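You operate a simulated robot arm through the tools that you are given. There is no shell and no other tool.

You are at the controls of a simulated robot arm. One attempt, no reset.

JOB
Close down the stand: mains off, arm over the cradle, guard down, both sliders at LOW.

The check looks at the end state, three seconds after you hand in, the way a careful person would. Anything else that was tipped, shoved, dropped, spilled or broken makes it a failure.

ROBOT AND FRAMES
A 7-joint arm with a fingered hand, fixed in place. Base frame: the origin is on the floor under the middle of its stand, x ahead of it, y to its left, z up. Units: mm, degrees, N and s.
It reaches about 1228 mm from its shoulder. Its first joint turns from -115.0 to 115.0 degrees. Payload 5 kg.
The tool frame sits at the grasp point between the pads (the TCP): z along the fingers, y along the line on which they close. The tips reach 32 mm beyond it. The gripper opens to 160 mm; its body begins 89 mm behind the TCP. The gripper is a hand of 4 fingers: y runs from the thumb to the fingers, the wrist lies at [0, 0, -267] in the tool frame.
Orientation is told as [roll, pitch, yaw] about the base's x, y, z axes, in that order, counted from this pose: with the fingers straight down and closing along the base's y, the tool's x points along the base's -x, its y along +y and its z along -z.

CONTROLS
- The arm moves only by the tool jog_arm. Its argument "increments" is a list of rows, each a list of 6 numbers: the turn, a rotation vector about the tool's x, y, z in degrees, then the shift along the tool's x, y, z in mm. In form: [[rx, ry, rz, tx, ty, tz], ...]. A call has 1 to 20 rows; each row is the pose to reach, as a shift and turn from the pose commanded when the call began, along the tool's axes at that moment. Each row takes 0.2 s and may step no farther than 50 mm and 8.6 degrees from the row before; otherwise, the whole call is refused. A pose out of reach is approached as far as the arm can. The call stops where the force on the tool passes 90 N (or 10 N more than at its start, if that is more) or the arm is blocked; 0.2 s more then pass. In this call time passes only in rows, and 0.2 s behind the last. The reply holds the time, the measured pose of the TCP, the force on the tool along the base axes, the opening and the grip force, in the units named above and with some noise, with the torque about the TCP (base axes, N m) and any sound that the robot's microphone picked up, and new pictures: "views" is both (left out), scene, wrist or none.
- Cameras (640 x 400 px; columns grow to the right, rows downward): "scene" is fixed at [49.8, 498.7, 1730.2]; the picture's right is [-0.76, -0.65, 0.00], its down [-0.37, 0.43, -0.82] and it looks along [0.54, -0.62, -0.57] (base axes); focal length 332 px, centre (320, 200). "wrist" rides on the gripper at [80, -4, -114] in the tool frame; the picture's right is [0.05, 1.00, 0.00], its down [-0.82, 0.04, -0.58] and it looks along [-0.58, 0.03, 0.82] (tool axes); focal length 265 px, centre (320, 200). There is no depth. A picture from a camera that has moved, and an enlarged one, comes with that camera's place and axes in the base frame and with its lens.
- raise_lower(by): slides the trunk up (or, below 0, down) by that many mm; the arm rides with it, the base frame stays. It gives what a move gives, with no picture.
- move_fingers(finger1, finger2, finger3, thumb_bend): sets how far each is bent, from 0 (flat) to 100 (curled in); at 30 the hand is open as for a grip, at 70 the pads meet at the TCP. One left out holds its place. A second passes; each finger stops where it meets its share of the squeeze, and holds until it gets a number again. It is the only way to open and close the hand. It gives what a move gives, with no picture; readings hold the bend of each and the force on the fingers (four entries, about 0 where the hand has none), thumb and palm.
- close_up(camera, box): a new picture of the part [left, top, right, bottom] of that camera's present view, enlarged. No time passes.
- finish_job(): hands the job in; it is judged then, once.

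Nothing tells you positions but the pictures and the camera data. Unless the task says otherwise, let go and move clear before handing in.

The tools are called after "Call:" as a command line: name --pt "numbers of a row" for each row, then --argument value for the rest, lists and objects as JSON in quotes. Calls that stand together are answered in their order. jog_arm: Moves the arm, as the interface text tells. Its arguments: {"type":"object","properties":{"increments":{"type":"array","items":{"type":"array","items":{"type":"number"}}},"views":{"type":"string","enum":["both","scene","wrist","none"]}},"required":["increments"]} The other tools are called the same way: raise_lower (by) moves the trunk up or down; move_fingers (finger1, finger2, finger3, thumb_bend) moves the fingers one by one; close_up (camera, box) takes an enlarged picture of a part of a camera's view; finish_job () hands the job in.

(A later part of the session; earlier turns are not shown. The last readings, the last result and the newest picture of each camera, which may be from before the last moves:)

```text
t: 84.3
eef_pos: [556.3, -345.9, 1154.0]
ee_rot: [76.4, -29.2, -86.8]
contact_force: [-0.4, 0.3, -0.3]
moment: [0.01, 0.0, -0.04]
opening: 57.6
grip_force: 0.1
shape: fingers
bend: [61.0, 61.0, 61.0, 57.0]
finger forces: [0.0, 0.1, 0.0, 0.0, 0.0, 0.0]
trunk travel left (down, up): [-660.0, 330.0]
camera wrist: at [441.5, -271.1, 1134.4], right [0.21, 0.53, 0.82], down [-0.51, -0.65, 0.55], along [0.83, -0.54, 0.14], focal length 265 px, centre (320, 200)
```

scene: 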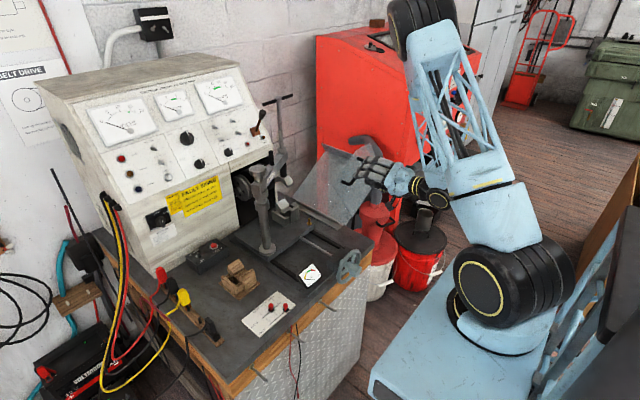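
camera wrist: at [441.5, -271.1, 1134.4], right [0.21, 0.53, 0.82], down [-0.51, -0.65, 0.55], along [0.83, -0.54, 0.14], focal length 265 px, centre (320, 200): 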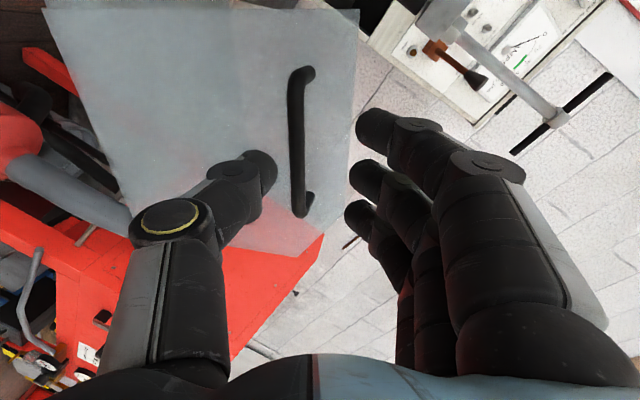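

Call:
jog_arm --pt "0 0 0 0 -13 5" --pt "0 0 0 0 -13 22" --pt "0 0 0 0 -13 40" --pt "0 0 0 0 -13 56" --views "wrist"

Call:
close_up --camera "scene" --box '[300, 110, 440, 230]'

```text
t: 85.3
eef_pos: [608.4, -355.6, 1130.9]
ee_rot: [76.3, -29.4, -86.8]
contact_force: [0.4, -0.4, -0.2]
moment: [0.01, -0.02, 0.02]
opening: 57.6
grip_force: 0.0
shape: fingers
bend: [61.0, 61.0, 61.0, 57.0]
finger forces: [0.0, 0.0, 0.1, 0.0, 0.0, 0.1]
trunk travel left (down, up): [-660.0, 330.0]
camera wrist: at [493.8, -279.7, 1112.1], right [0.21, 0.53, 0.82], down [-0.52, -0.65, 0.55], along [0.83, -0.54, 0.14], focal length 265 px, centre (320, 200)
```

wrist: 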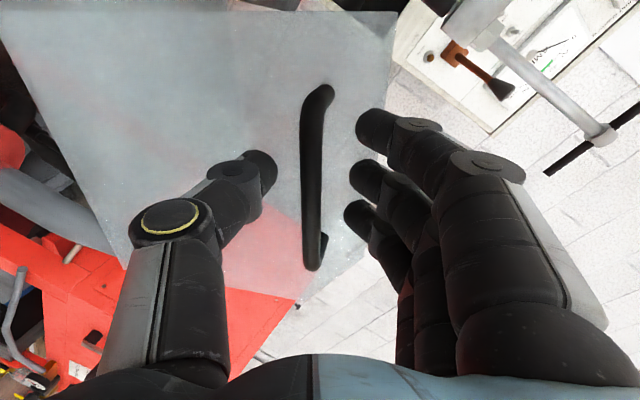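

```text
3.33 times, centred on (370, 170) of scene
camera zoom: at [49.8, 498.7, 1730.2], right [-0.76, -0.65, 0.0], down [-0.37, 0.43, -0.82], along [0.54, -0.62, -0.57], focal length 1107 px, centre (153, 300)
```

zoom: 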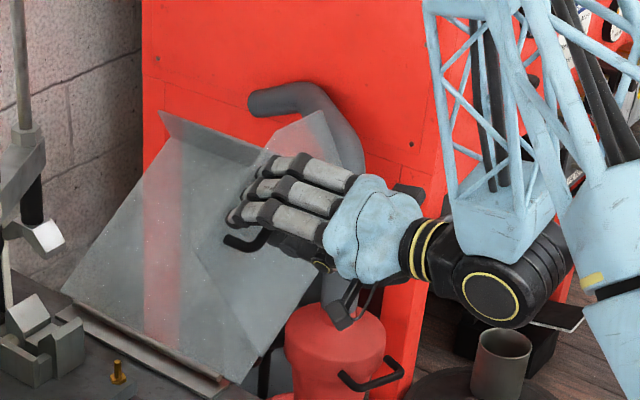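

The bar sits between thumb and fingers. Closing the hand on it.

Call:
move_fingers --finger1 72 --finger2 72 --finger3 72 --thumb_bend 71

Call:
close_up --camera "wrist" --box '[200, 60, 440, 300]'

```text
t: 86.3
eef_pos: [608.8, -354.6, 1129.5]
ee_rot: [76.4, -29.3, -86.8]
contact_force: [3.5, -2.1, -1.8]
moment: [0.0, 0.0, 0.02]
opening: 25.1
grip_force: 6.5
shape: fingers
bend: [71.0, 71.0, 71.0, 69.0]
finger forces: [1.6, 1.7, 1.8, 0.0, 7.5, 0.0]
trunk travel left (down, up): [-660.0, 330.0]
```

```text
1.67 times, centred on (320, 180) of wrist
camera zoom: at [494.1, -279.8, 1111.8], right [0.21, 0.53, 0.82], down [-0.51, -0.65, 0.55], along [0.83, -0.54, 0.14], focal length 442 px, centre (320, 233)
```

zoom: 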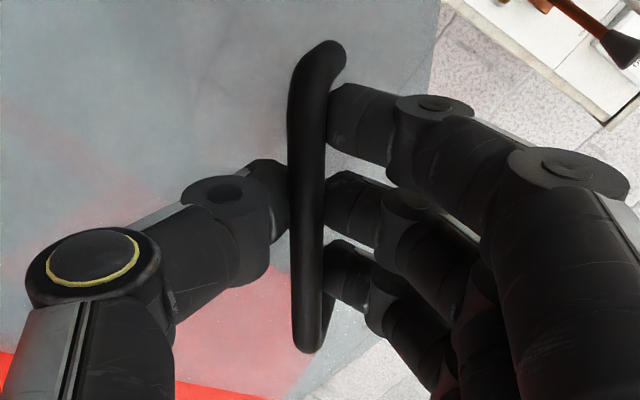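

The bar is held. I'll swing the guard over along its arc, starting with 10° while watching the forces.

Call:
jog_arm --pt "0.1 -0.5 -2.4 9.8 4.8 -0.6" --pt "0.2 -1.1 -4.9 19.5 9.6 -1.2" --pt "0.4 -1.6 -7.3 29.3 14.4 -1.8" --pt "0.5 -2.1 -9.8 39.1 19.1 -2.4" --views "both"

```text
t: 87.3
eef_pos: [609.5, -311.7, 1128.1]
ee_rot: [75.4, -39.2, -86.2]
contact_force: [1.7, -2.1, -10.4]
moment: [0.04, 0.11, -0.03]
opening: 25.7
grip_force: 5.5
shape: fingers
bend: [72.0, 72.0, 72.0, 68.0]
finger forces: [0.7, 0.6, 0.6, 0.0, 9.5, 0.1]
trunk travel left (down, up): [-660.0, 330.0]
camera wrist: at [494.3, -241.1, 1096.0], right [0.21, 0.67, 0.72], down [-0.51, -0.55, 0.66], along [0.83, -0.51, 0.23], focal length 265 px, centre (320, 200)
```

scene: 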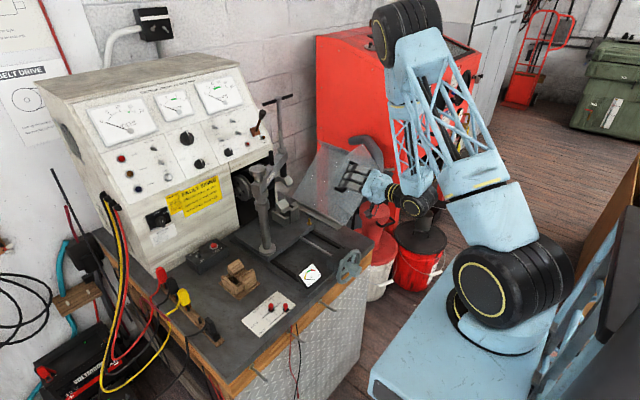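
wrist: 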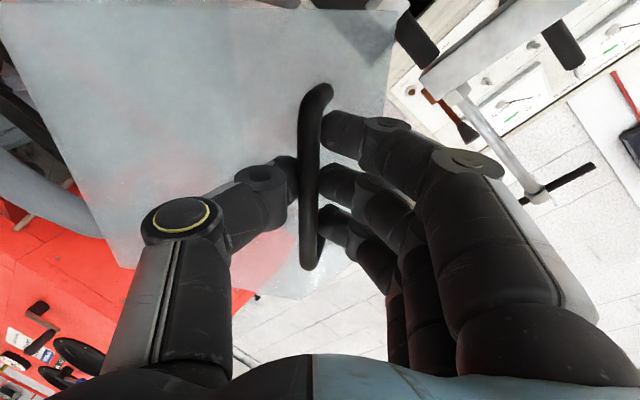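

Call:
jog_arm --pt "0.1 -0.5 -2.5 10 4.6 -0.5" --pt "0.3 -1.1 -4.9 20 9.2 -1" --pt "0.4 -1.6 -7.4 30 13.8 -1.6" --pt "0.5 -2.1 -9.8 39.9 18.3 -2.1" --pt "0.6 -2.7 -12.2 50.4 21.8 -2.3" --pt "0.8 -3.2 -14.7 60.6 25.2 -2.5" --pt "0.9 -3.8 -17.1 70.9 28.4 -2.7" --pt "1.05 -4.3 -19.5 81 31.5 -2.9" --views "both"

```text
t: 89.1
eef_pos: [609.9, -230.2, 1101.8]
ee_rot: [73.0, -59.2, -84.6]
contact_force: [-0.6, -8.4, -15.7]
moment: [0.13, 0.21, -0.12]
opening: 28.6
grip_force: 7.7
shape: fingers
bend: [72.0, 72.0, 72.0, 67.0]
finger forces: [0.0, 0.0, 0.0, 0.0, 14.7, 0.1]
trunk travel left (down, up): [-660.0, 330.0]
camera wrist: at [494.2, -174.4, 1047.7], right [0.21, 0.87, 0.44], down [-0.51, -0.29, 0.81], along [0.83, -0.4, 0.39], focal length 265 px, centre (320, 200)
```

scene: 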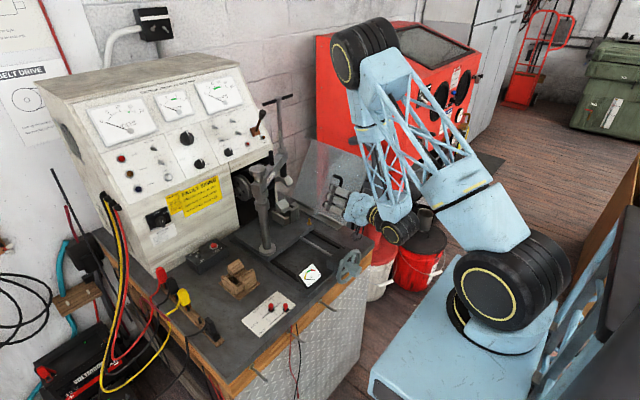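
wrist: 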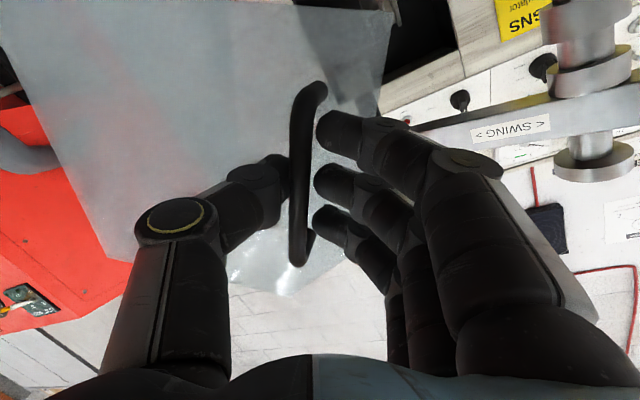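

The guard is following, about 30° in. I'll continue, letting the hand yaw slightly for wrist comfort.

Call:
jog_arm --pt "1.1 -0.5 -2.4 9.8 4.8 -0.5" --pt "2.3 -1 -4.9 19.6 9.5 -1.1" --pt "3.4 -1.6 -7.3 29.4 14.3 -1.6" --pt "4.5 -2.1 -9.8 39.2 19.1 -2.2" --pt "5.6 -2.7 -12.2 49.7 22.2 -2.3" --pt "6.8 -3.2 -14.7 60.1 25.3 -2.5" --pt "7.9 -3.8 -17.1 70.6 28.4 -2.6" --pt "9 -4.3 -19.5 81 31.5 -2.8" --views "both"

```text
t: 90.9
eef_pos: [610.6, -161.4, 1047.7]
ee_rot: [49.0, -78.4, -68.9]
contact_force: [6.5, -10.1, -10.7]
moment: [0.18, 0.07, 0.02]
opening: 28.0
grip_force: 7.2
shape: fingers
bend: [72.0, 72.0, 72.0, 67.0]
finger forces: [0.6, 0.0, 0.0, 0.0, 13.1, 0.0]
trunk travel left (down, up): [-660.0, 330.0]
camera wrist: at [497.5, -113.6, 983.1], right [0.34, 0.94, 0.1], down [-0.47, 0.08, 0.88], along [0.82, -0.35, 0.46], focal length 265 px, centre (320, 200)
```

scene: 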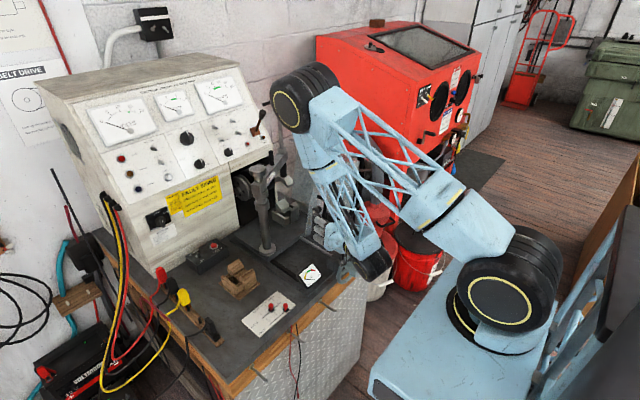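
wrist: 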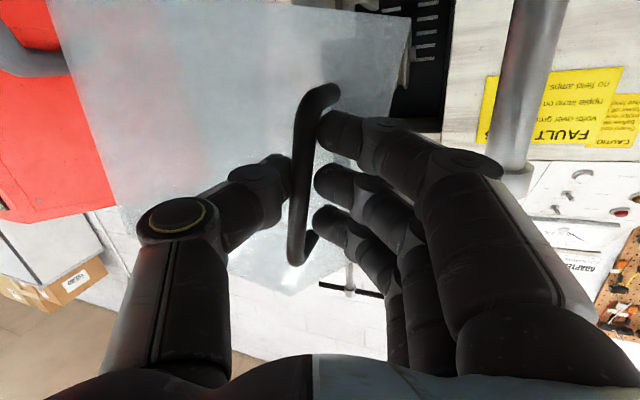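

Call:
jog_arm --pt "0.2 -0.8 -2.1 8.7 4.4 -0.9" --pt "0.3 -1.6 -4.3 17.4 8.7 -1.9" --pt "0.5 -2.3 -6.4 26.1 13 -2.8" --pt "0.7 -3.1 -8.5 34.8 17.4 -3.7" --views "both"

Call:
close_up --camera "scene" --box '[250, 130, 400, 290]'

```text
t: 91.9
eef_pos: [611.0, -136.4, 1015.9]
ee_rot: [1.9, -85.5, -22.0]
contact_force: [3.7, -11.6, -10.8]
moment: [0.22, 0.09, 0.01]
opening: 28.7
grip_force: 6.8
shape: fingers
bend: [72.0, 72.0, 72.0, 67.0]
finger forces: [0.4, 0.0, 0.0, 0.0, 14.0, 0.0]
trunk travel left (down, up): [-660.0, 330.0]
camera wrist: at [497.4, -99.6, 945.2], right [0.34, 0.94, -0.05], down [-0.47, 0.21, 0.86], along [0.82, -0.27, 0.51], focal length 265 px, centre (320, 200)
```

scene: 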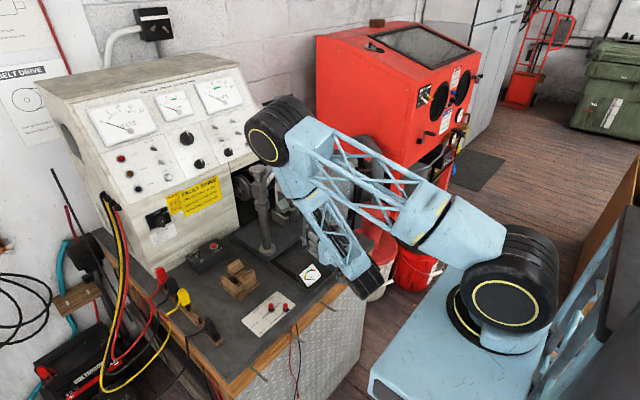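
wrist: 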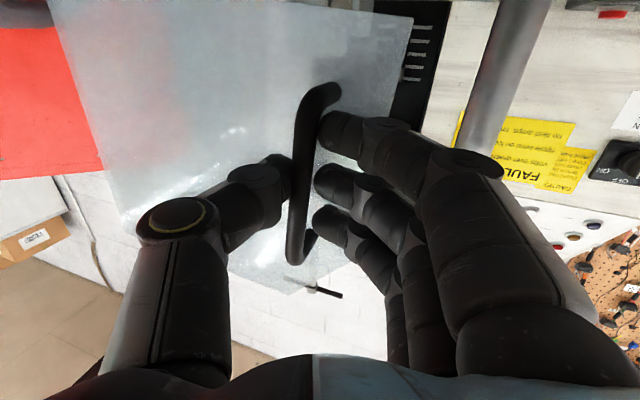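

```text
2.50 times, centred on (325, 210) of scene
camera zoom: at [49.8, 498.7, 1730.2], right [-0.76, -0.65, 0.0], down [-0.37, 0.43, -0.82], along [0.54, -0.62, -0.57], focal length 830 px, centre (308, 175)
```

zoom: 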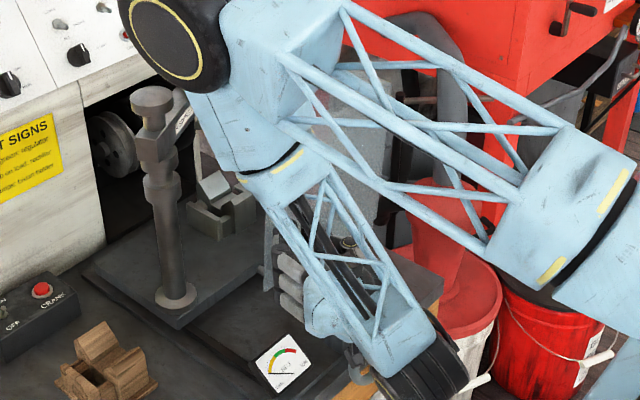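

Call:
jog_arm --pt "0.1 -0.5 -1.4 5.8 3 -0.6" --pt "0.2 -1 -2.8 11.5 6 -1.3" --views "wrist"

```text
t: 92.5
eef_pos: [610.5, -130.9, 1005.0]
ee_rot: [-37.4, -85.6, 17.2]
contact_force: [4.5, -10.7, -8.3]
moment: [0.25, 0.1, -0.06]
opening: 28.4
grip_force: 6.7
shape: fingers
bend: [72.0, 72.0, 72.0, 67.0]
finger forces: [0.9, 0.1, 0.0, 0.0, 12.0, 0.0]
trunk travel left (down, up): [-660.0, 330.0]
camera wrist: at [497.0, -97.0, 932.4], right [0.34, 0.94, -0.1], down [-0.47, 0.26, 0.85], along [0.82, -0.24, 0.52], focal length 265 px, centre (320, 200)
```

wrist: 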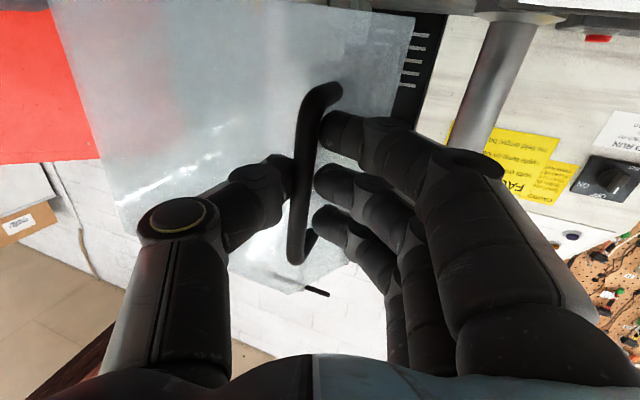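

Call:
jog_arm --pt "0.1 -0.5 -1.4 5.9 2.6 -0.6" --pt "0.2 -1 -2.8 11.8 5.1 -1.2" --pt "0.3 -1.5 -4.2 17.7 7.5 -1.8" --views "wrist"

```text
t: 93.3
eef_pos: [611.1, -124.1, 990.7]
ee_rot: [-76.2, -83.0, 55.7]
contact_force: [3.2, -12.8, 13.0]
moment: [-0.12, -0.17, 0.01]
opening: 30.5
grip_force: 8.5
shape: fingers
bend: [72.0, 72.0, 72.0, 66.0]
finger forces: [2.6, 0.0, 0.0, 0.0, 14.4, 0.0]
trunk travel left (down, up): [-660.0, 330.0]
camera wrist: at [496.6, -96.5, 914.2], right [0.34, 0.92, -0.17], down [-0.47, 0.32, 0.82], along [0.81, -0.2, 0.54], focal length 265 px, centre (320, 200)
```

wrist: 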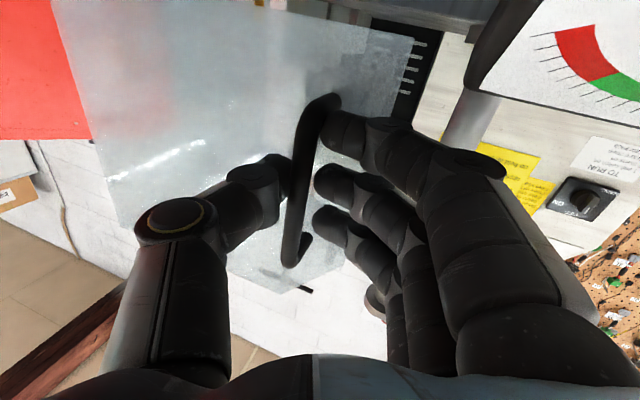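

The force has flipped to upward and the guard's bottom edge now reads level, so it appears to be at its stop. I'll check clearances around the handwheel and gauge before letting go.

Call:
close_up --camera "scene" --box '[270, 170, 400, 300]'

Call:
close_up --camera "wrist" --box '[40, 0, 440, 300]'

```text
3.08 times, centred on (335, 235) of scene
camera zoom: at [49.8, 498.7, 1730.2], right [-0.76, -0.65, 0.0], down [-0.37, 0.43, -0.82], along [0.54, -0.62, -0.57], focal length 1022 px, centre (274, 92)
```

zoom: 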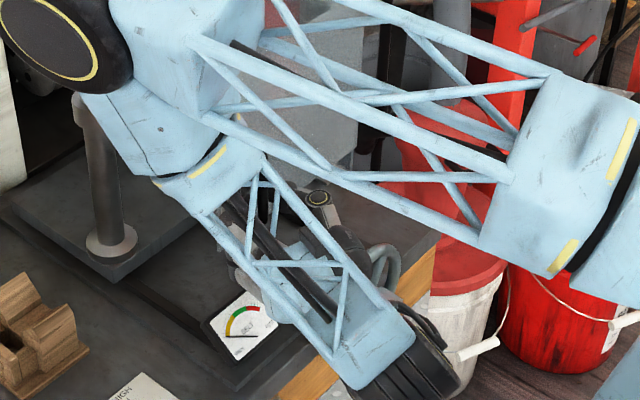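

```text
1.33 times, centred on (240, 150) of wrist
camera zoom: at [496.6, -96.5, 914.2], right [0.34, 0.92, -0.17], down [-0.47, 0.32, 0.82], along [0.81, -0.2, 0.54], focal length 354 px, centre (427, 267)
```

zoom: 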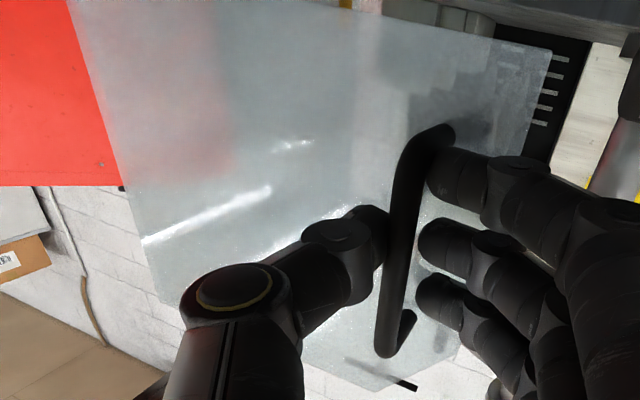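

Call:
move_fingers --finger1 65 --finger2 65 --finger3 65 --thumb_bend 61

Call:
jog_arm --pt "0 0 0 0 0 0" --views "both"

```text
t: 94.3
eef_pos: [608.6, -123.1, 989.0]
ee_rot: [-74.6, -82.9, 54.2]
contact_force: [-0.1, -0.6, -0.1]
moment: [0.02, 0.01, 0.01]
opening: 43.1
grip_force: 0.1
shape: fingers
bend: [65.0, 65.0, 65.0, 61.0]
finger forces: [0.0, 0.0, 0.0, 0.1, 0.0, 0.0]
trunk travel left (down, up): [-660.0, 330.0]
```

```text
t: 94.7
eef_pos: [609.9, -123.2, 988.8]
ee_rot: [-74.8, -82.9, 54.3]
contact_force: [0.5, -0.5, 0.5]
moment: [0.03, 0.01, 0.01]
opening: 43.2
grip_force: 0.1
shape: fingers
bend: [65.0, 65.0, 65.0, 61.0]
finger forces: [0.1, 0.0, 0.0, 0.0, 0.0, 0.0]
trunk travel left (down, up): [-660.0, 330.0]
camera wrist: at [496.4, -95.2, 913.0], right [0.34, 0.93, -0.17], down [-0.47, 0.32, 0.82], along [0.82, -0.2, 0.54], focal length 265 px, centre (320, 200)
```

scene: 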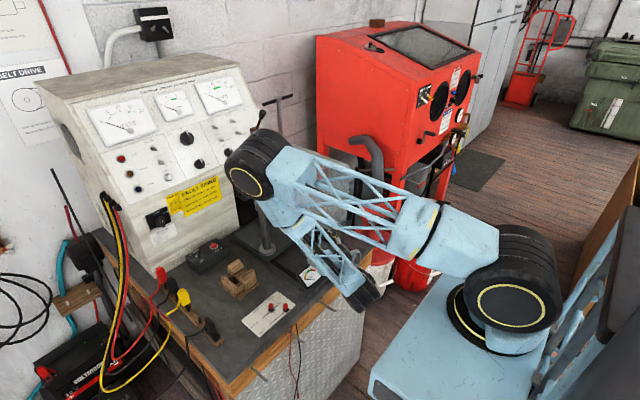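
wrist: 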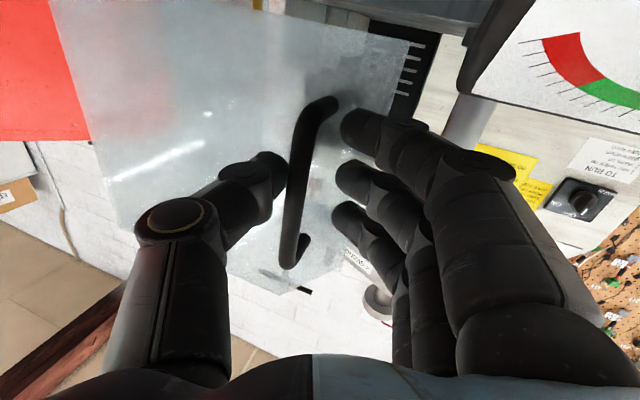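

The guard stays put with the hand loose: it's closed and level. I'll back straight out, then raise the trunk to lift clear.

Call:
jog_arm --pt "0 0 0 0 0 -12" --pt "0 0 0 0 0 -26" --pt "0 0 0 0 0 -42" --pt "0 0 0 0 0 -60" --views "both"

```text
t: 95.7
eef_pos: [552.0, -99.7, 989.8]
ee_rot: [-74.9, -82.9, 54.6]
contact_force: [0.3, -0.3, 0.5]
moment: [-0.03, -0.03, 0.01]
opening: 43.2
grip_force: 0.1
shape: fingers
bend: [65.0, 65.0, 65.0, 61.0]
finger forces: [0.0, 0.0, 0.0, 0.0, 0.0, 0.1]
trunk travel left (down, up): [-660.0, 330.0]
camera wrist: at [439.4, -73.0, 913.9], right [0.34, 0.92, -0.17], down [-0.47, 0.32, 0.82], along [0.82, -0.2, 0.54], focal length 265 px, centre (320, 200)
```

scene: 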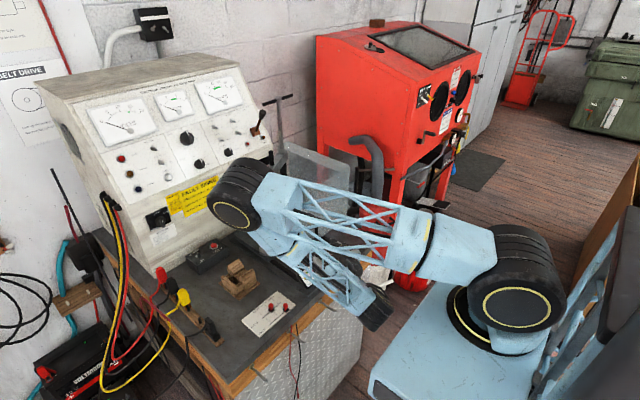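
wrist: 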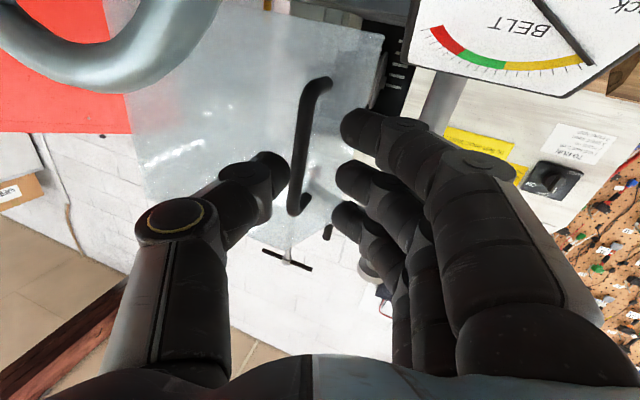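

Call:
raise_lower --by 220

Call:
jog_arm --pt "0 0 0 0 0 0" --views "both"

Call:
close_up --camera "scene" --box '[230, 90, 400, 260]'

```text
t: 98.0
eef_pos: [553.2, -100.6, 1210.3]
ee_rot: [-74.5, -82.9, 54.3]
contact_force: [0.0, -0.5, 0.6]
moment: [-0.01, -0.03, -0.04]
opening: 43.3
grip_force: 0.0
shape: fingers
bend: [65.0, 65.0, 65.0, 61.0]
finger forces: [0.0, 0.0, 0.0, 0.0, 0.0, 0.0]
trunk travel left (down, up): [-880.0, 110.0]
```

```text
t: 98.4
eef_pos: [552.3, -100.8, 1208.1]
ee_rot: [-74.7, -82.9, 54.3]
contact_force: [0.8, -0.1, -0.1]
moment: [-0.03, -0.01, 0.02]
opening: 43.2
grip_force: 0.1
shape: fingers
bend: [65.0, 65.0, 65.0, 61.0]
finger forces: [0.0, 0.0, 0.0, 0.0, 0.1, 0.1]
trunk travel left (down, up): [-880.0, 110.0]
camera wrist: at [439.6, -73.1, 1133.9], right [0.34, 0.93, -0.17], down [-0.47, 0.32, 0.82], along [0.82, -0.2, 0.54], focal length 265 px, centre (320, 200)
```

scene: 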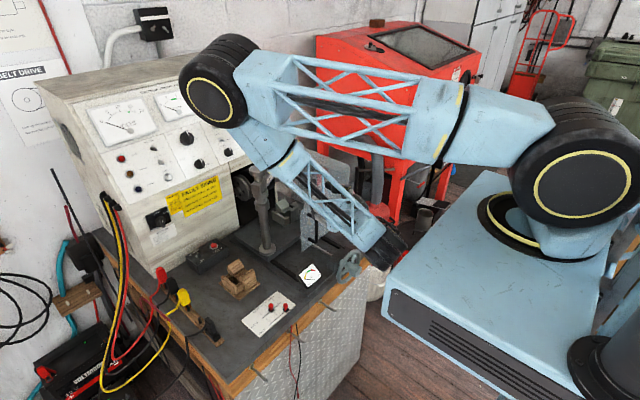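
wrist: 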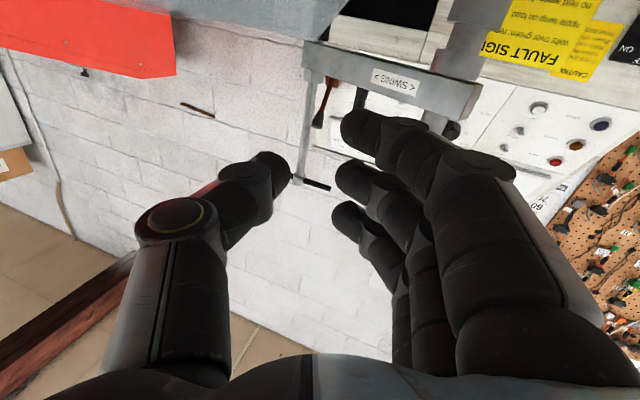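

```text
2.35 times, centred on (315, 175) of scene
camera zoom: at [49.8, 498.7, 1730.2], right [-0.76, -0.65, 0.0], down [-0.37, 0.43, -0.82], along [0.54, -0.62, -0.57], focal length 781 px, centre (332, 259)
```

zoom: 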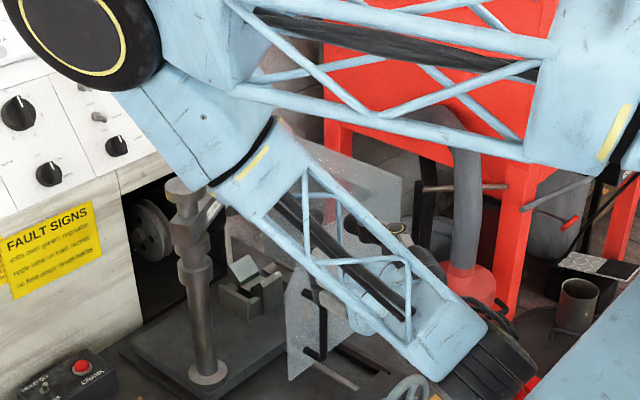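

The guard is upright and closed. Next come the sliders: I'll turn the hand to point down over the slider plate, in two stages.

Call:
jog_arm --pt "-1.9 7.8 -1 4.2 11.8 -9.1" --pt "-3.8 15.7 -2 8.5 23.6 -18.1" --pt "-5.7 23.5 -3 12.7 35.3 -27.2" --pt "-7.6 31.3 -4 16.9 47.1 -36.3" --pt "-9.5 39.1 -5 21.1 58.9 -45.3" --pt "-11.4 47 -5.9 25.4 70.7 -54.4" --views "both"

```text
t: 99.8
eef_pos: [548.8, -19.8, 1168.1]
ee_rot: [-9.1, -38.9, -1.8]
contact_force: [-0.8, -0.5, -0.7]
moment: [0.02, -0.01, 0.05]
opening: 43.1
grip_force: 0.1
shape: fingers
bend: [65.0, 65.0, 65.0, 61.0]
finger forces: [0.1, 0.0, 0.1, 0.0, 0.1, 0.0]
out of reach, approached as far as the arm can: row 2, 3, 4, 5, 6
trunk travel left (down, up): [-880.0, 110.0]
camera wrist: at [415.8, -2.0, 1205.2], right [0.09, 0.98, -0.16], down [0.29, 0.12, 0.95], along [0.95, -0.13, -0.27], focal length 265 px, centre (320, 200)
```

scene: 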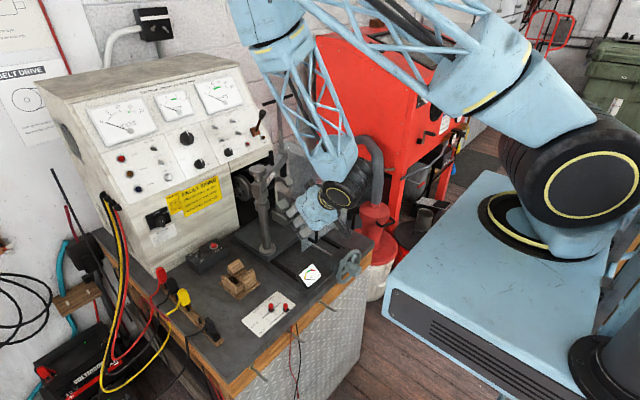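
wrist: 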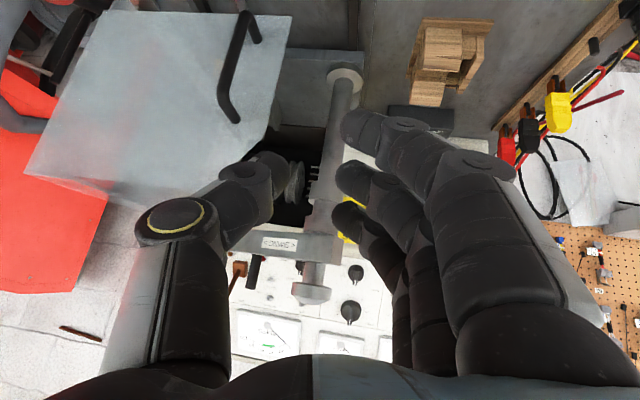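

Call:
jog_arm --pt "-1.6 6.4 -0.8 8 12.8 6.3" --pt "-3.2 12.9 -1.6 15.9 25.7 12.6" --pt "-4.8 19.3 -2.5 23.9 38.5 18.9" --pt "-6.3 25.7 -3.3 31.9 51.3 25.1" --pt "-7.9 32.2 -4.1 39.8 64.2 31.4" --pt "-9.5 38.6 -4.9 47.8 77 37.7" --views "both"

```text
t: 101.2
eef_pos: [547.2, 52.3, 1099.6]
ee_rot: [0.1, 0.0, 0.0]
contact_force: [0.7, 0.3, 0.0]
moment: [0.01, 0.02, 0.0]
opening: 43.3
grip_force: 0.0
shape: fingers
bend: [65.0, 65.0, 65.0, 61.0]
finger forces: [0.0, 0.0, 0.0, 0.0, 0.0, 0.0]
trunk travel left (down, up): [-880.0, 110.0]
camera wrist: at [467.3, 47.4, 1212.8], right [-0.05, 1.0, 0.0], down [0.81, 0.04, 0.58], along [0.58, 0.03, -0.82], focal length 265 px, centre (320, 200)
```

scene: 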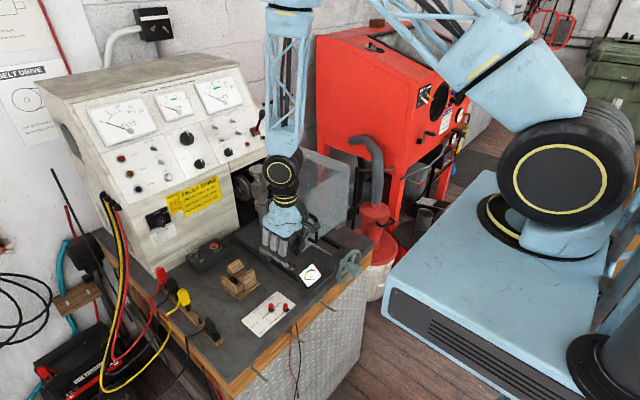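
wrist: 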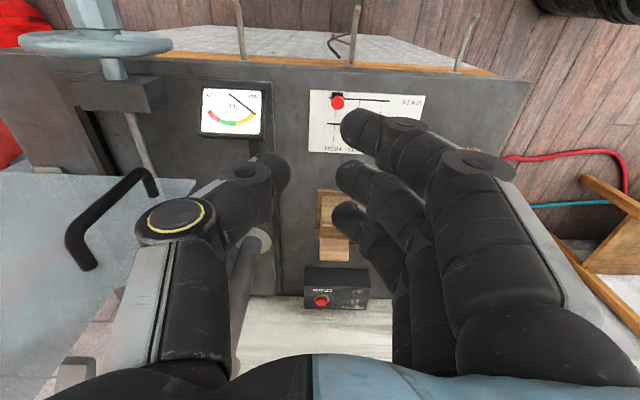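

I'm over the slider plate now. The thumb would overhang the belt gauge in this orientation, so I'll yaw -90° so that the finger row pushes along +y and the camera looks back at the knobs.

Call:
jog_arm --pt "0 0 7 0 0 0" --pt "0 0 14 0 0 0" --pt "0 0 21 0 0 0" --pt "0 0 28 0 0 0" --pt "0 0 35 0 0 0" --pt "0 0 42 0 0 0" --views "scene"

```text
t: 102.6
eef_pos: [546.7, 53.7, 1098.0]
ee_rot: [0.1, -0.1, -42.1]
contact_force: [0.6, 0.2, 0.2]
moment: [0.02, -0.01, 0.01]
opening: 43.4
grip_force: 0.0
shape: fingers
bend: [65.0, 65.0, 65.0, 61.0]
finger forces: [0.0, 0.1, 0.0, 0.0, 0.1, 0.0]
trunk travel left (down, up): [-880.0, 110.0]
```

scene: 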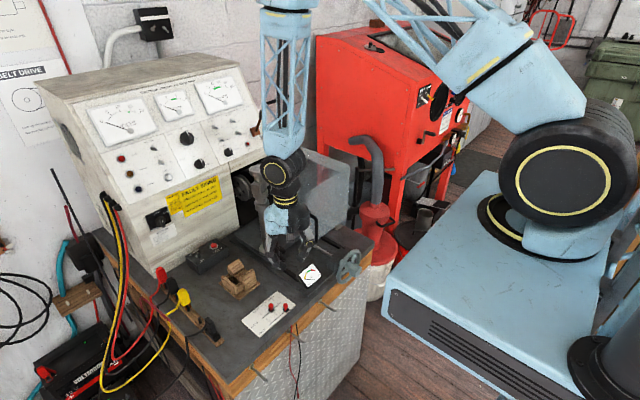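

Call:
jog_arm --pt "0 0 7 0 0 0" --pt "0 0 14 0 0 0" --pt "0 0 21 0 0 0" --pt "0 0 28 0 0 0" --pt "0 0 35 0 0 0" --pt "0 0 42 0 0 0" --pt "0 0 48 0 0 0" --views "both"

```text
t: 104.2
eef_pos: [546.2, 54.6, 1098.1]
ee_rot: [0.2, 0.1, -90.0]
contact_force: [-0.3, -0.5, 0.5]
moment: [0.01, 0.01, 0.0]
opening: 43.2
grip_force: 0.1
shape: fingers
bend: [65.0, 65.0, 65.0, 61.0]
finger forces: [0.0, 0.0, 0.0, 0.0, 0.1, 0.0]
trunk travel left (down, up): [-880.0, 110.0]
camera wrist: at [541.9, 134.7, 1211.8], right [1.0, 0.05, 0.0], down [0.04, -0.82, 0.58], along [0.03, -0.58, -0.82], focal length 265 px, centre (320, 200)
```

scene: 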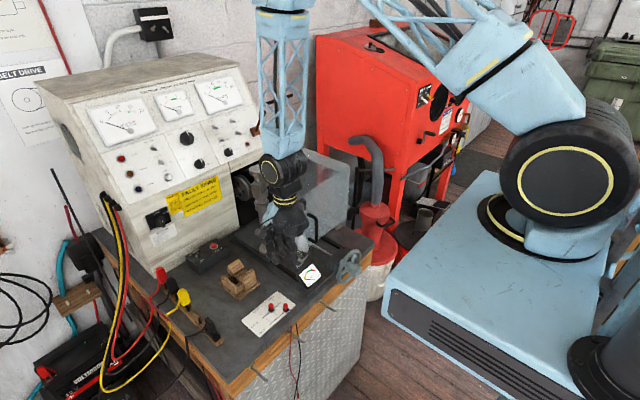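
wrist: 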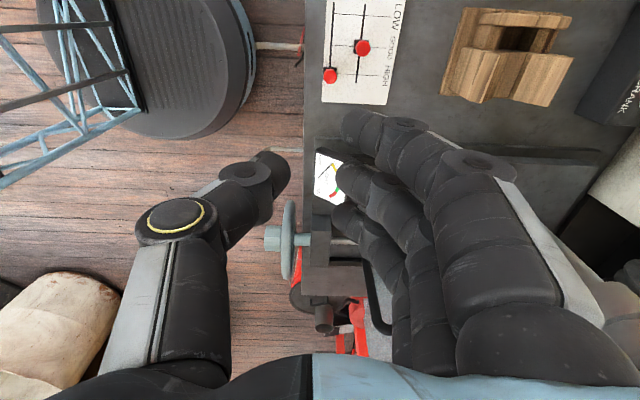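

Call:
close_up --camera "wrist" --box '[300, 0, 420, 110]'

```text
3.64 times, centred on (360, 55) of wrist
camera zoom: at [541.9, 134.7, 1211.8], right [1.0, 0.05, 0.0], down [0.04, -0.82, 0.58], along [0.03, -0.58, -0.82], focal length 965 px, centre (174, 727)
```

zoom: 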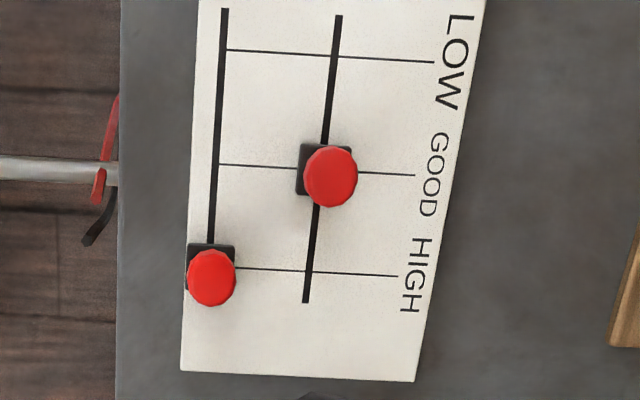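

VOLTS is at (556, 77) and AMPS at (589, 106); LOW is at y≈134 and the knob tops are at z≈897. I'll extend a single finger as the pusher, so first I'll find which finger is on the +y side.

Call:
move_fingers --finger1 70 --finger2 100 --finger3 100 --thumb_bend 45

Call:
jog_arm --pt "0 0 0 0 0 0" --views "both"

```text
t: 105.2
eef_pos: [546.5, 54.5, 1098.8]
ee_rot: [0.1, 0.1, -90.0]
contact_force: [0.0, 0.0, 0.0]
moment: [0.01, 0.04, 0.0]
opening: 64.1
grip_force: 0.0
shape: fingers
bend: [70.0, 100.0, 100.0, 45.0]
finger forces: [0.0, 0.1, 0.0, 0.1, 0.1, 0.0]
trunk travel left (down, up): [-880.0, 110.0]
```

```text
t: 105.6
eef_pos: [545.0, 54.0, 1098.0]
ee_rot: [0.3, 0.1, -90.0]
contact_force: [-0.8, 0.3, 0.9]
moment: [0.01, 0.01, 0.01]
opening: 64.1
grip_force: 0.0
shape: fingers
bend: [70.0, 100.0, 100.0, 45.0]
finger forces: [0.1, 0.1, 0.0, 0.1, 0.0, 0.0]
trunk travel left (down, up): [-880.0, 110.0]
camera wrist: at [541.7, 134.7, 1211.9], right [1.0, 0.05, 0.0], down [0.04, -0.82, 0.58], along [0.03, -0.58, -0.82], focal length 265 px, centre (320, 200)
```

scene: 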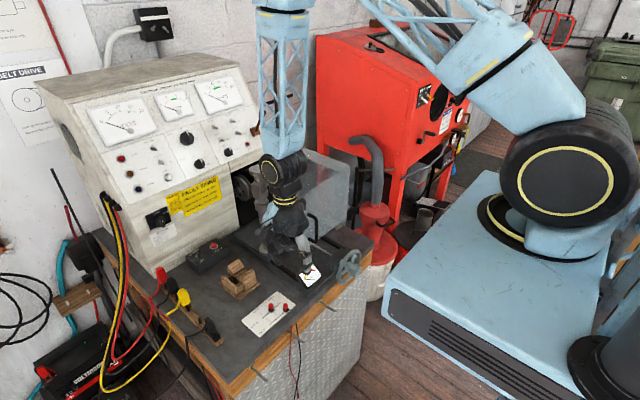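
wrist: 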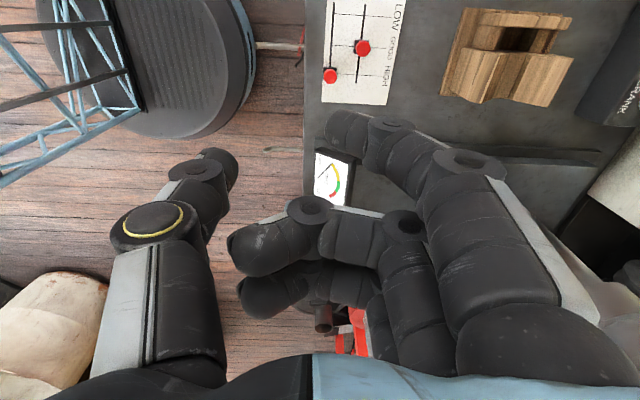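

Finger1 is on the +y side and extends well below the curled fingers. I'll come down just behind (-y of) the VOLTS knob, stopping a little high first to check.

Call:
jog_arm --pt "0 0 0 -10 1 40" --pt "0 0 0 -20 1.5 80" --pt "0 0 0 -28 2 120" --pt "0 0 0 -28 2 150" --views "both"

Call:
close_up --camera "wrist" --box '[260, 0, 440, 180]'

Call:
close_up --camera "scene" --box '[220, 230, 340, 330]'

```text
t: 106.6
eef_pos: [547.5, 27.4, 949.1]
ee_rot: [0.2, 0.0, -90.1]
contact_force: [-0.7, 1.5, -0.6]
moment: [-0.01, 0.0, 0.0]
opening: 64.4
grip_force: 0.0
shape: fingers
bend: [70.0, 100.0, 100.0, 45.0]
finger forces: [0.0, 0.0, 0.1, 0.0, 0.0, 0.0]
trunk travel left (down, up): [-880.0, 110.0]
camera wrist: at [543.4, 107.2, 1062.7], right [1.0, 0.05, 0.0], down [0.04, -0.82, 0.58], along [0.03, -0.58, -0.82], focal length 265 px, centre (320, 200)
```

scene: 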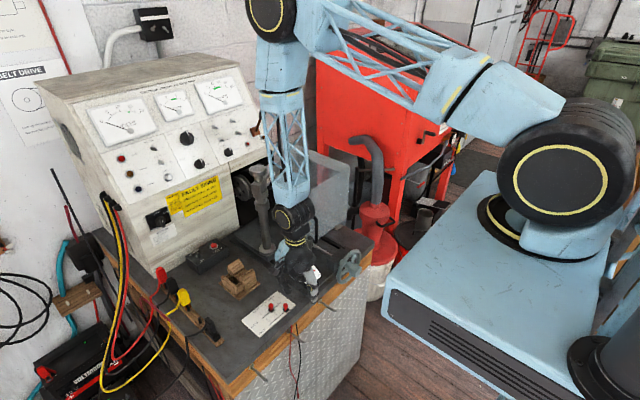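
wrist: 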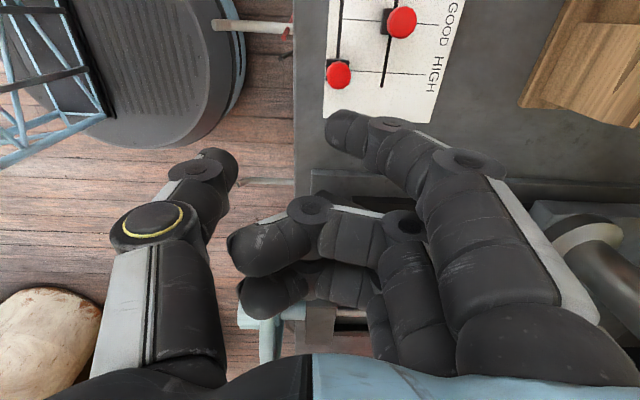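

```text
2.22 times, centred on (350, 90) of wrist
camera zoom: at [543.4, 107.2, 1062.7], right [1.0, 0.05, 0.0], down [0.04, -0.82, 0.58], along [0.03, -0.58, -0.82], focal length 590 px, centre (253, 444)
```

zoom: 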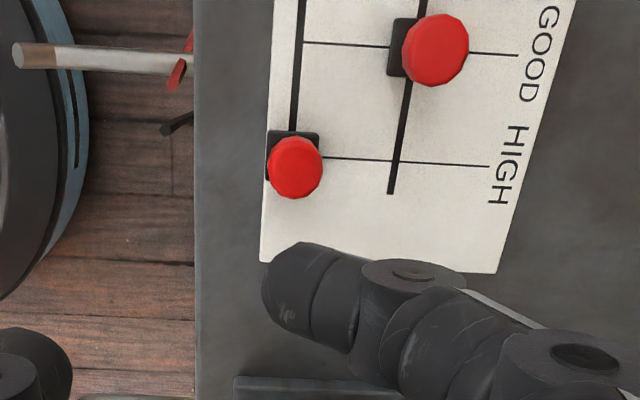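

```text
4.00 times, centred on (280, 280) of scene
camera zoom: at [49.8, 498.7, 1730.2], right [-0.76, -0.65, 0.0], down [-0.37, 0.43, -0.82], along [0.54, -0.62, -0.57], focal length 1328 px, centre (480, -120)
```

zoom: 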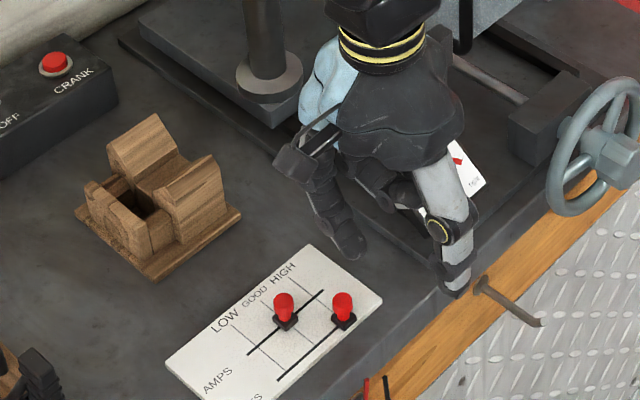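

Alignment is good. The thumb would pass near the rods on the bench front, so I'll open it up and away before coming down the rest of the way.

Call:
move_fingers --thumb_bend 22

Call:
jog_arm --pt "0 0 0 0 0 12" --pt "0 0 0 0 0 24" --pt "0 0 0 0 0 34" --views "both"

Call:
close_up --camera "wrist" --box '[260, 0, 440, 180]'

Call:
close_up --camera "scene" --box '[220, 230, 340, 330]'

```text
t: 107.6
eef_pos: [547.1, 27.2, 949.4]
ee_rot: [0.2, 0.1, -90.0]
contact_force: [-0.8, -0.2, -0.4]
moment: [-0.01, -0.04, 0.01]
opening: 102.6
grip_force: 0.1
shape: fingers
bend: [70.0, 100.0, 100.0, 22.0]
finger forces: [0.0, 0.1, 0.1, 0.0, 0.0, 0.0]
trunk travel left (down, up): [-880.0, 110.0]
```

```text
t: 108.4
eef_pos: [550.6, 27.1, 914.7]
ee_rot: [0.3, 0.1, -90.0]
contact_force: [0.0, 0.4, -0.9]
moment: [-0.03, 0.02, 0.02]
opening: 102.4
grip_force: 0.1
shape: fingers
bend: [70.0, 100.0, 100.0, 22.0]
finger forces: [0.0, 0.0, 0.0, 0.0, 0.1, 0.0]
trunk travel left (down, up): [-880.0, 110.0]
camera wrist: at [545.6, 105.7, 1028.8], right [1.0, 0.05, 0.0], down [0.04, -0.82, 0.58], along [0.03, -0.58, -0.82], focal length 265 px, centre (320, 200)
```

scene: 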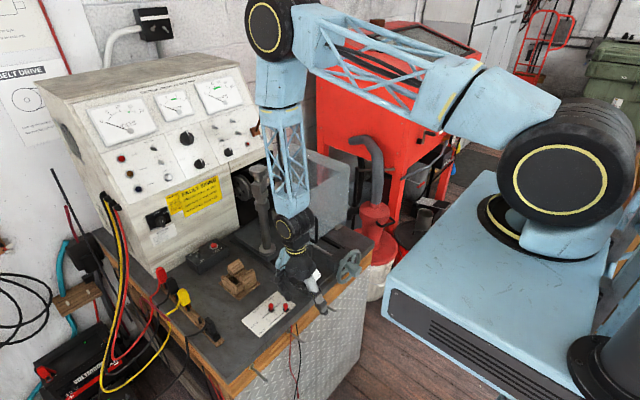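
wrist: 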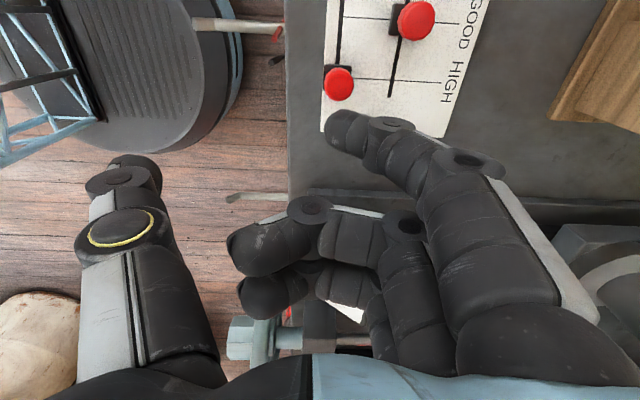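

```text
2.22 times, centred on (350, 90) of wrist
camera zoom: at [545.6, 105.7, 1028.8], right [1.0, 0.05, 0.0], down [0.04, -0.82, 0.58], along [0.03, -0.58, -0.82], focal length 590 px, centre (253, 444)
```

zoom: 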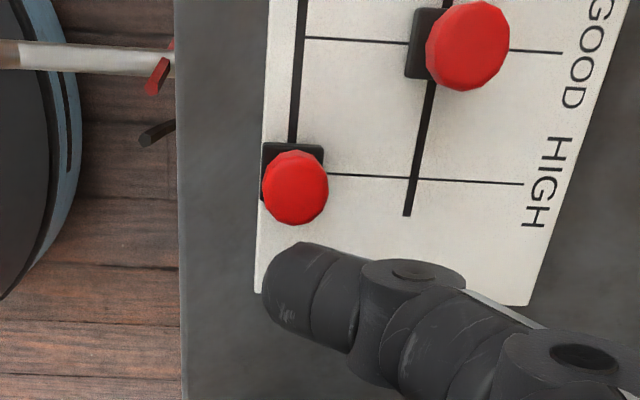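

```text
4.00 times, centred on (280, 280) of scene
camera zoom: at [49.8, 498.7, 1730.2], right [-0.76, -0.65, 0.0], down [-0.37, 0.43, -0.82], along [0.54, -0.62, -0.57], focal length 1328 px, centre (480, -120)
```

zoom: 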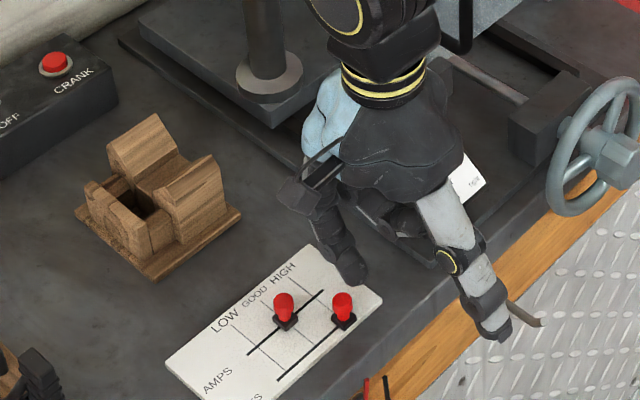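

Pushing VOLTS toward LOW.

Call:
jog_arm --pt "0 0 0 10 -1 0" --pt "0 0 0 20 -1 0" --pt "0 0 0 30 -1 0" --pt "0 0 0 40 -1 0" --pt "0 0 0 50 -1 0" --pt "0 0 0 56 -1 0" --views "both"

Call:
close_up --camera "wrist" --box '[260, 0, 440, 180]'

Call:
close_up --camera "scene" --box '[220, 250, 316, 330]'

```text
t: 109.8
eef_pos: [547.2, 80.6, 915.7]
ee_rot: [0.2, 0.1, -90.0]
contact_force: [0.4, -0.8, 0.4]
moment: [-0.03, 0.02, 0.01]
opening: 101.9
grip_force: 0.0
shape: fingers
bend: [70.0, 100.0, 100.0, 22.0]
finger forces: [0.1, 0.0, 0.1, 0.0, 0.0, 0.0]
trunk travel left (down, up): [-880.0, 110.0]
camera wrist: at [542.7, 161.5, 1028.2], right [1.0, 0.05, 0.0], down [0.04, -0.82, 0.58], along [0.03, -0.58, -0.82], focal length 265 px, centre (320, 200)
```

scene: 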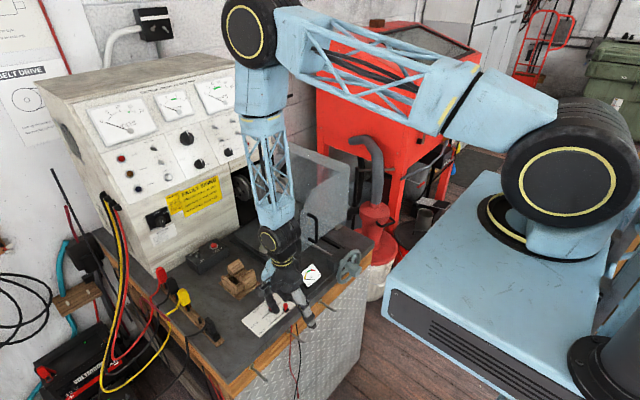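
wrist: 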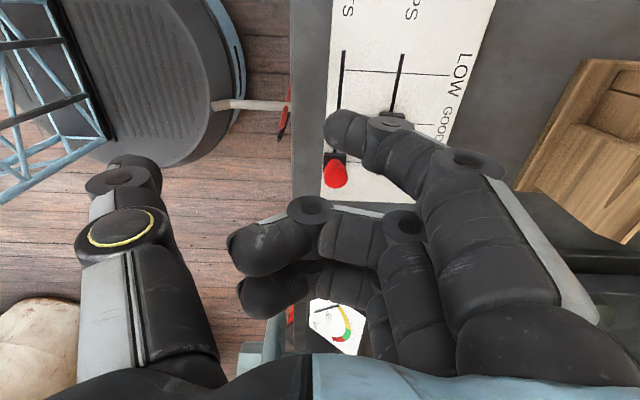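

```text
2.22 times, centred on (350, 90) of wrist
camera zoom: at [542.7, 161.5, 1028.2], right [1.0, 0.05, 0.0], down [0.04, -0.82, 0.58], along [0.03, -0.58, -0.82], focal length 590 px, centre (253, 444)
```

zoom: 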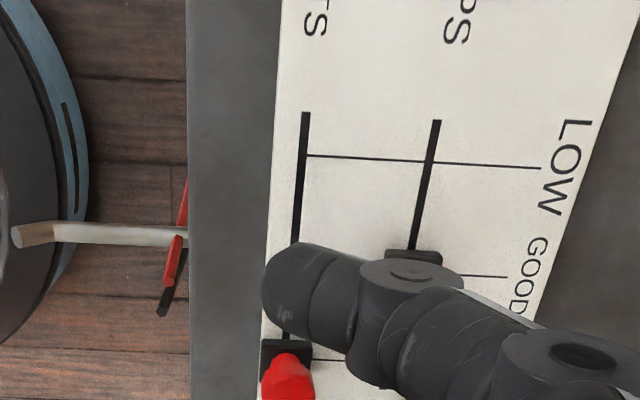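

```text
5.00 times, centred on (268, 290) of scene
camera zoom: at [49.8, 498.7, 1730.2], right [-0.76, -0.65, 0.0], down [-0.37, 0.43, -0.82], along [0.54, -0.62, -0.57], focal length 1660 px, centre (580, -250)
```

zoom: 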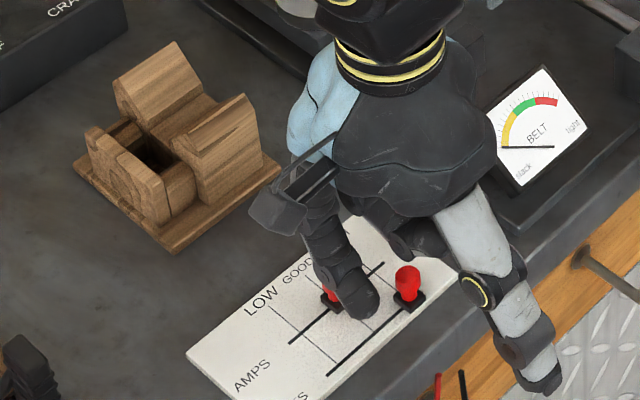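

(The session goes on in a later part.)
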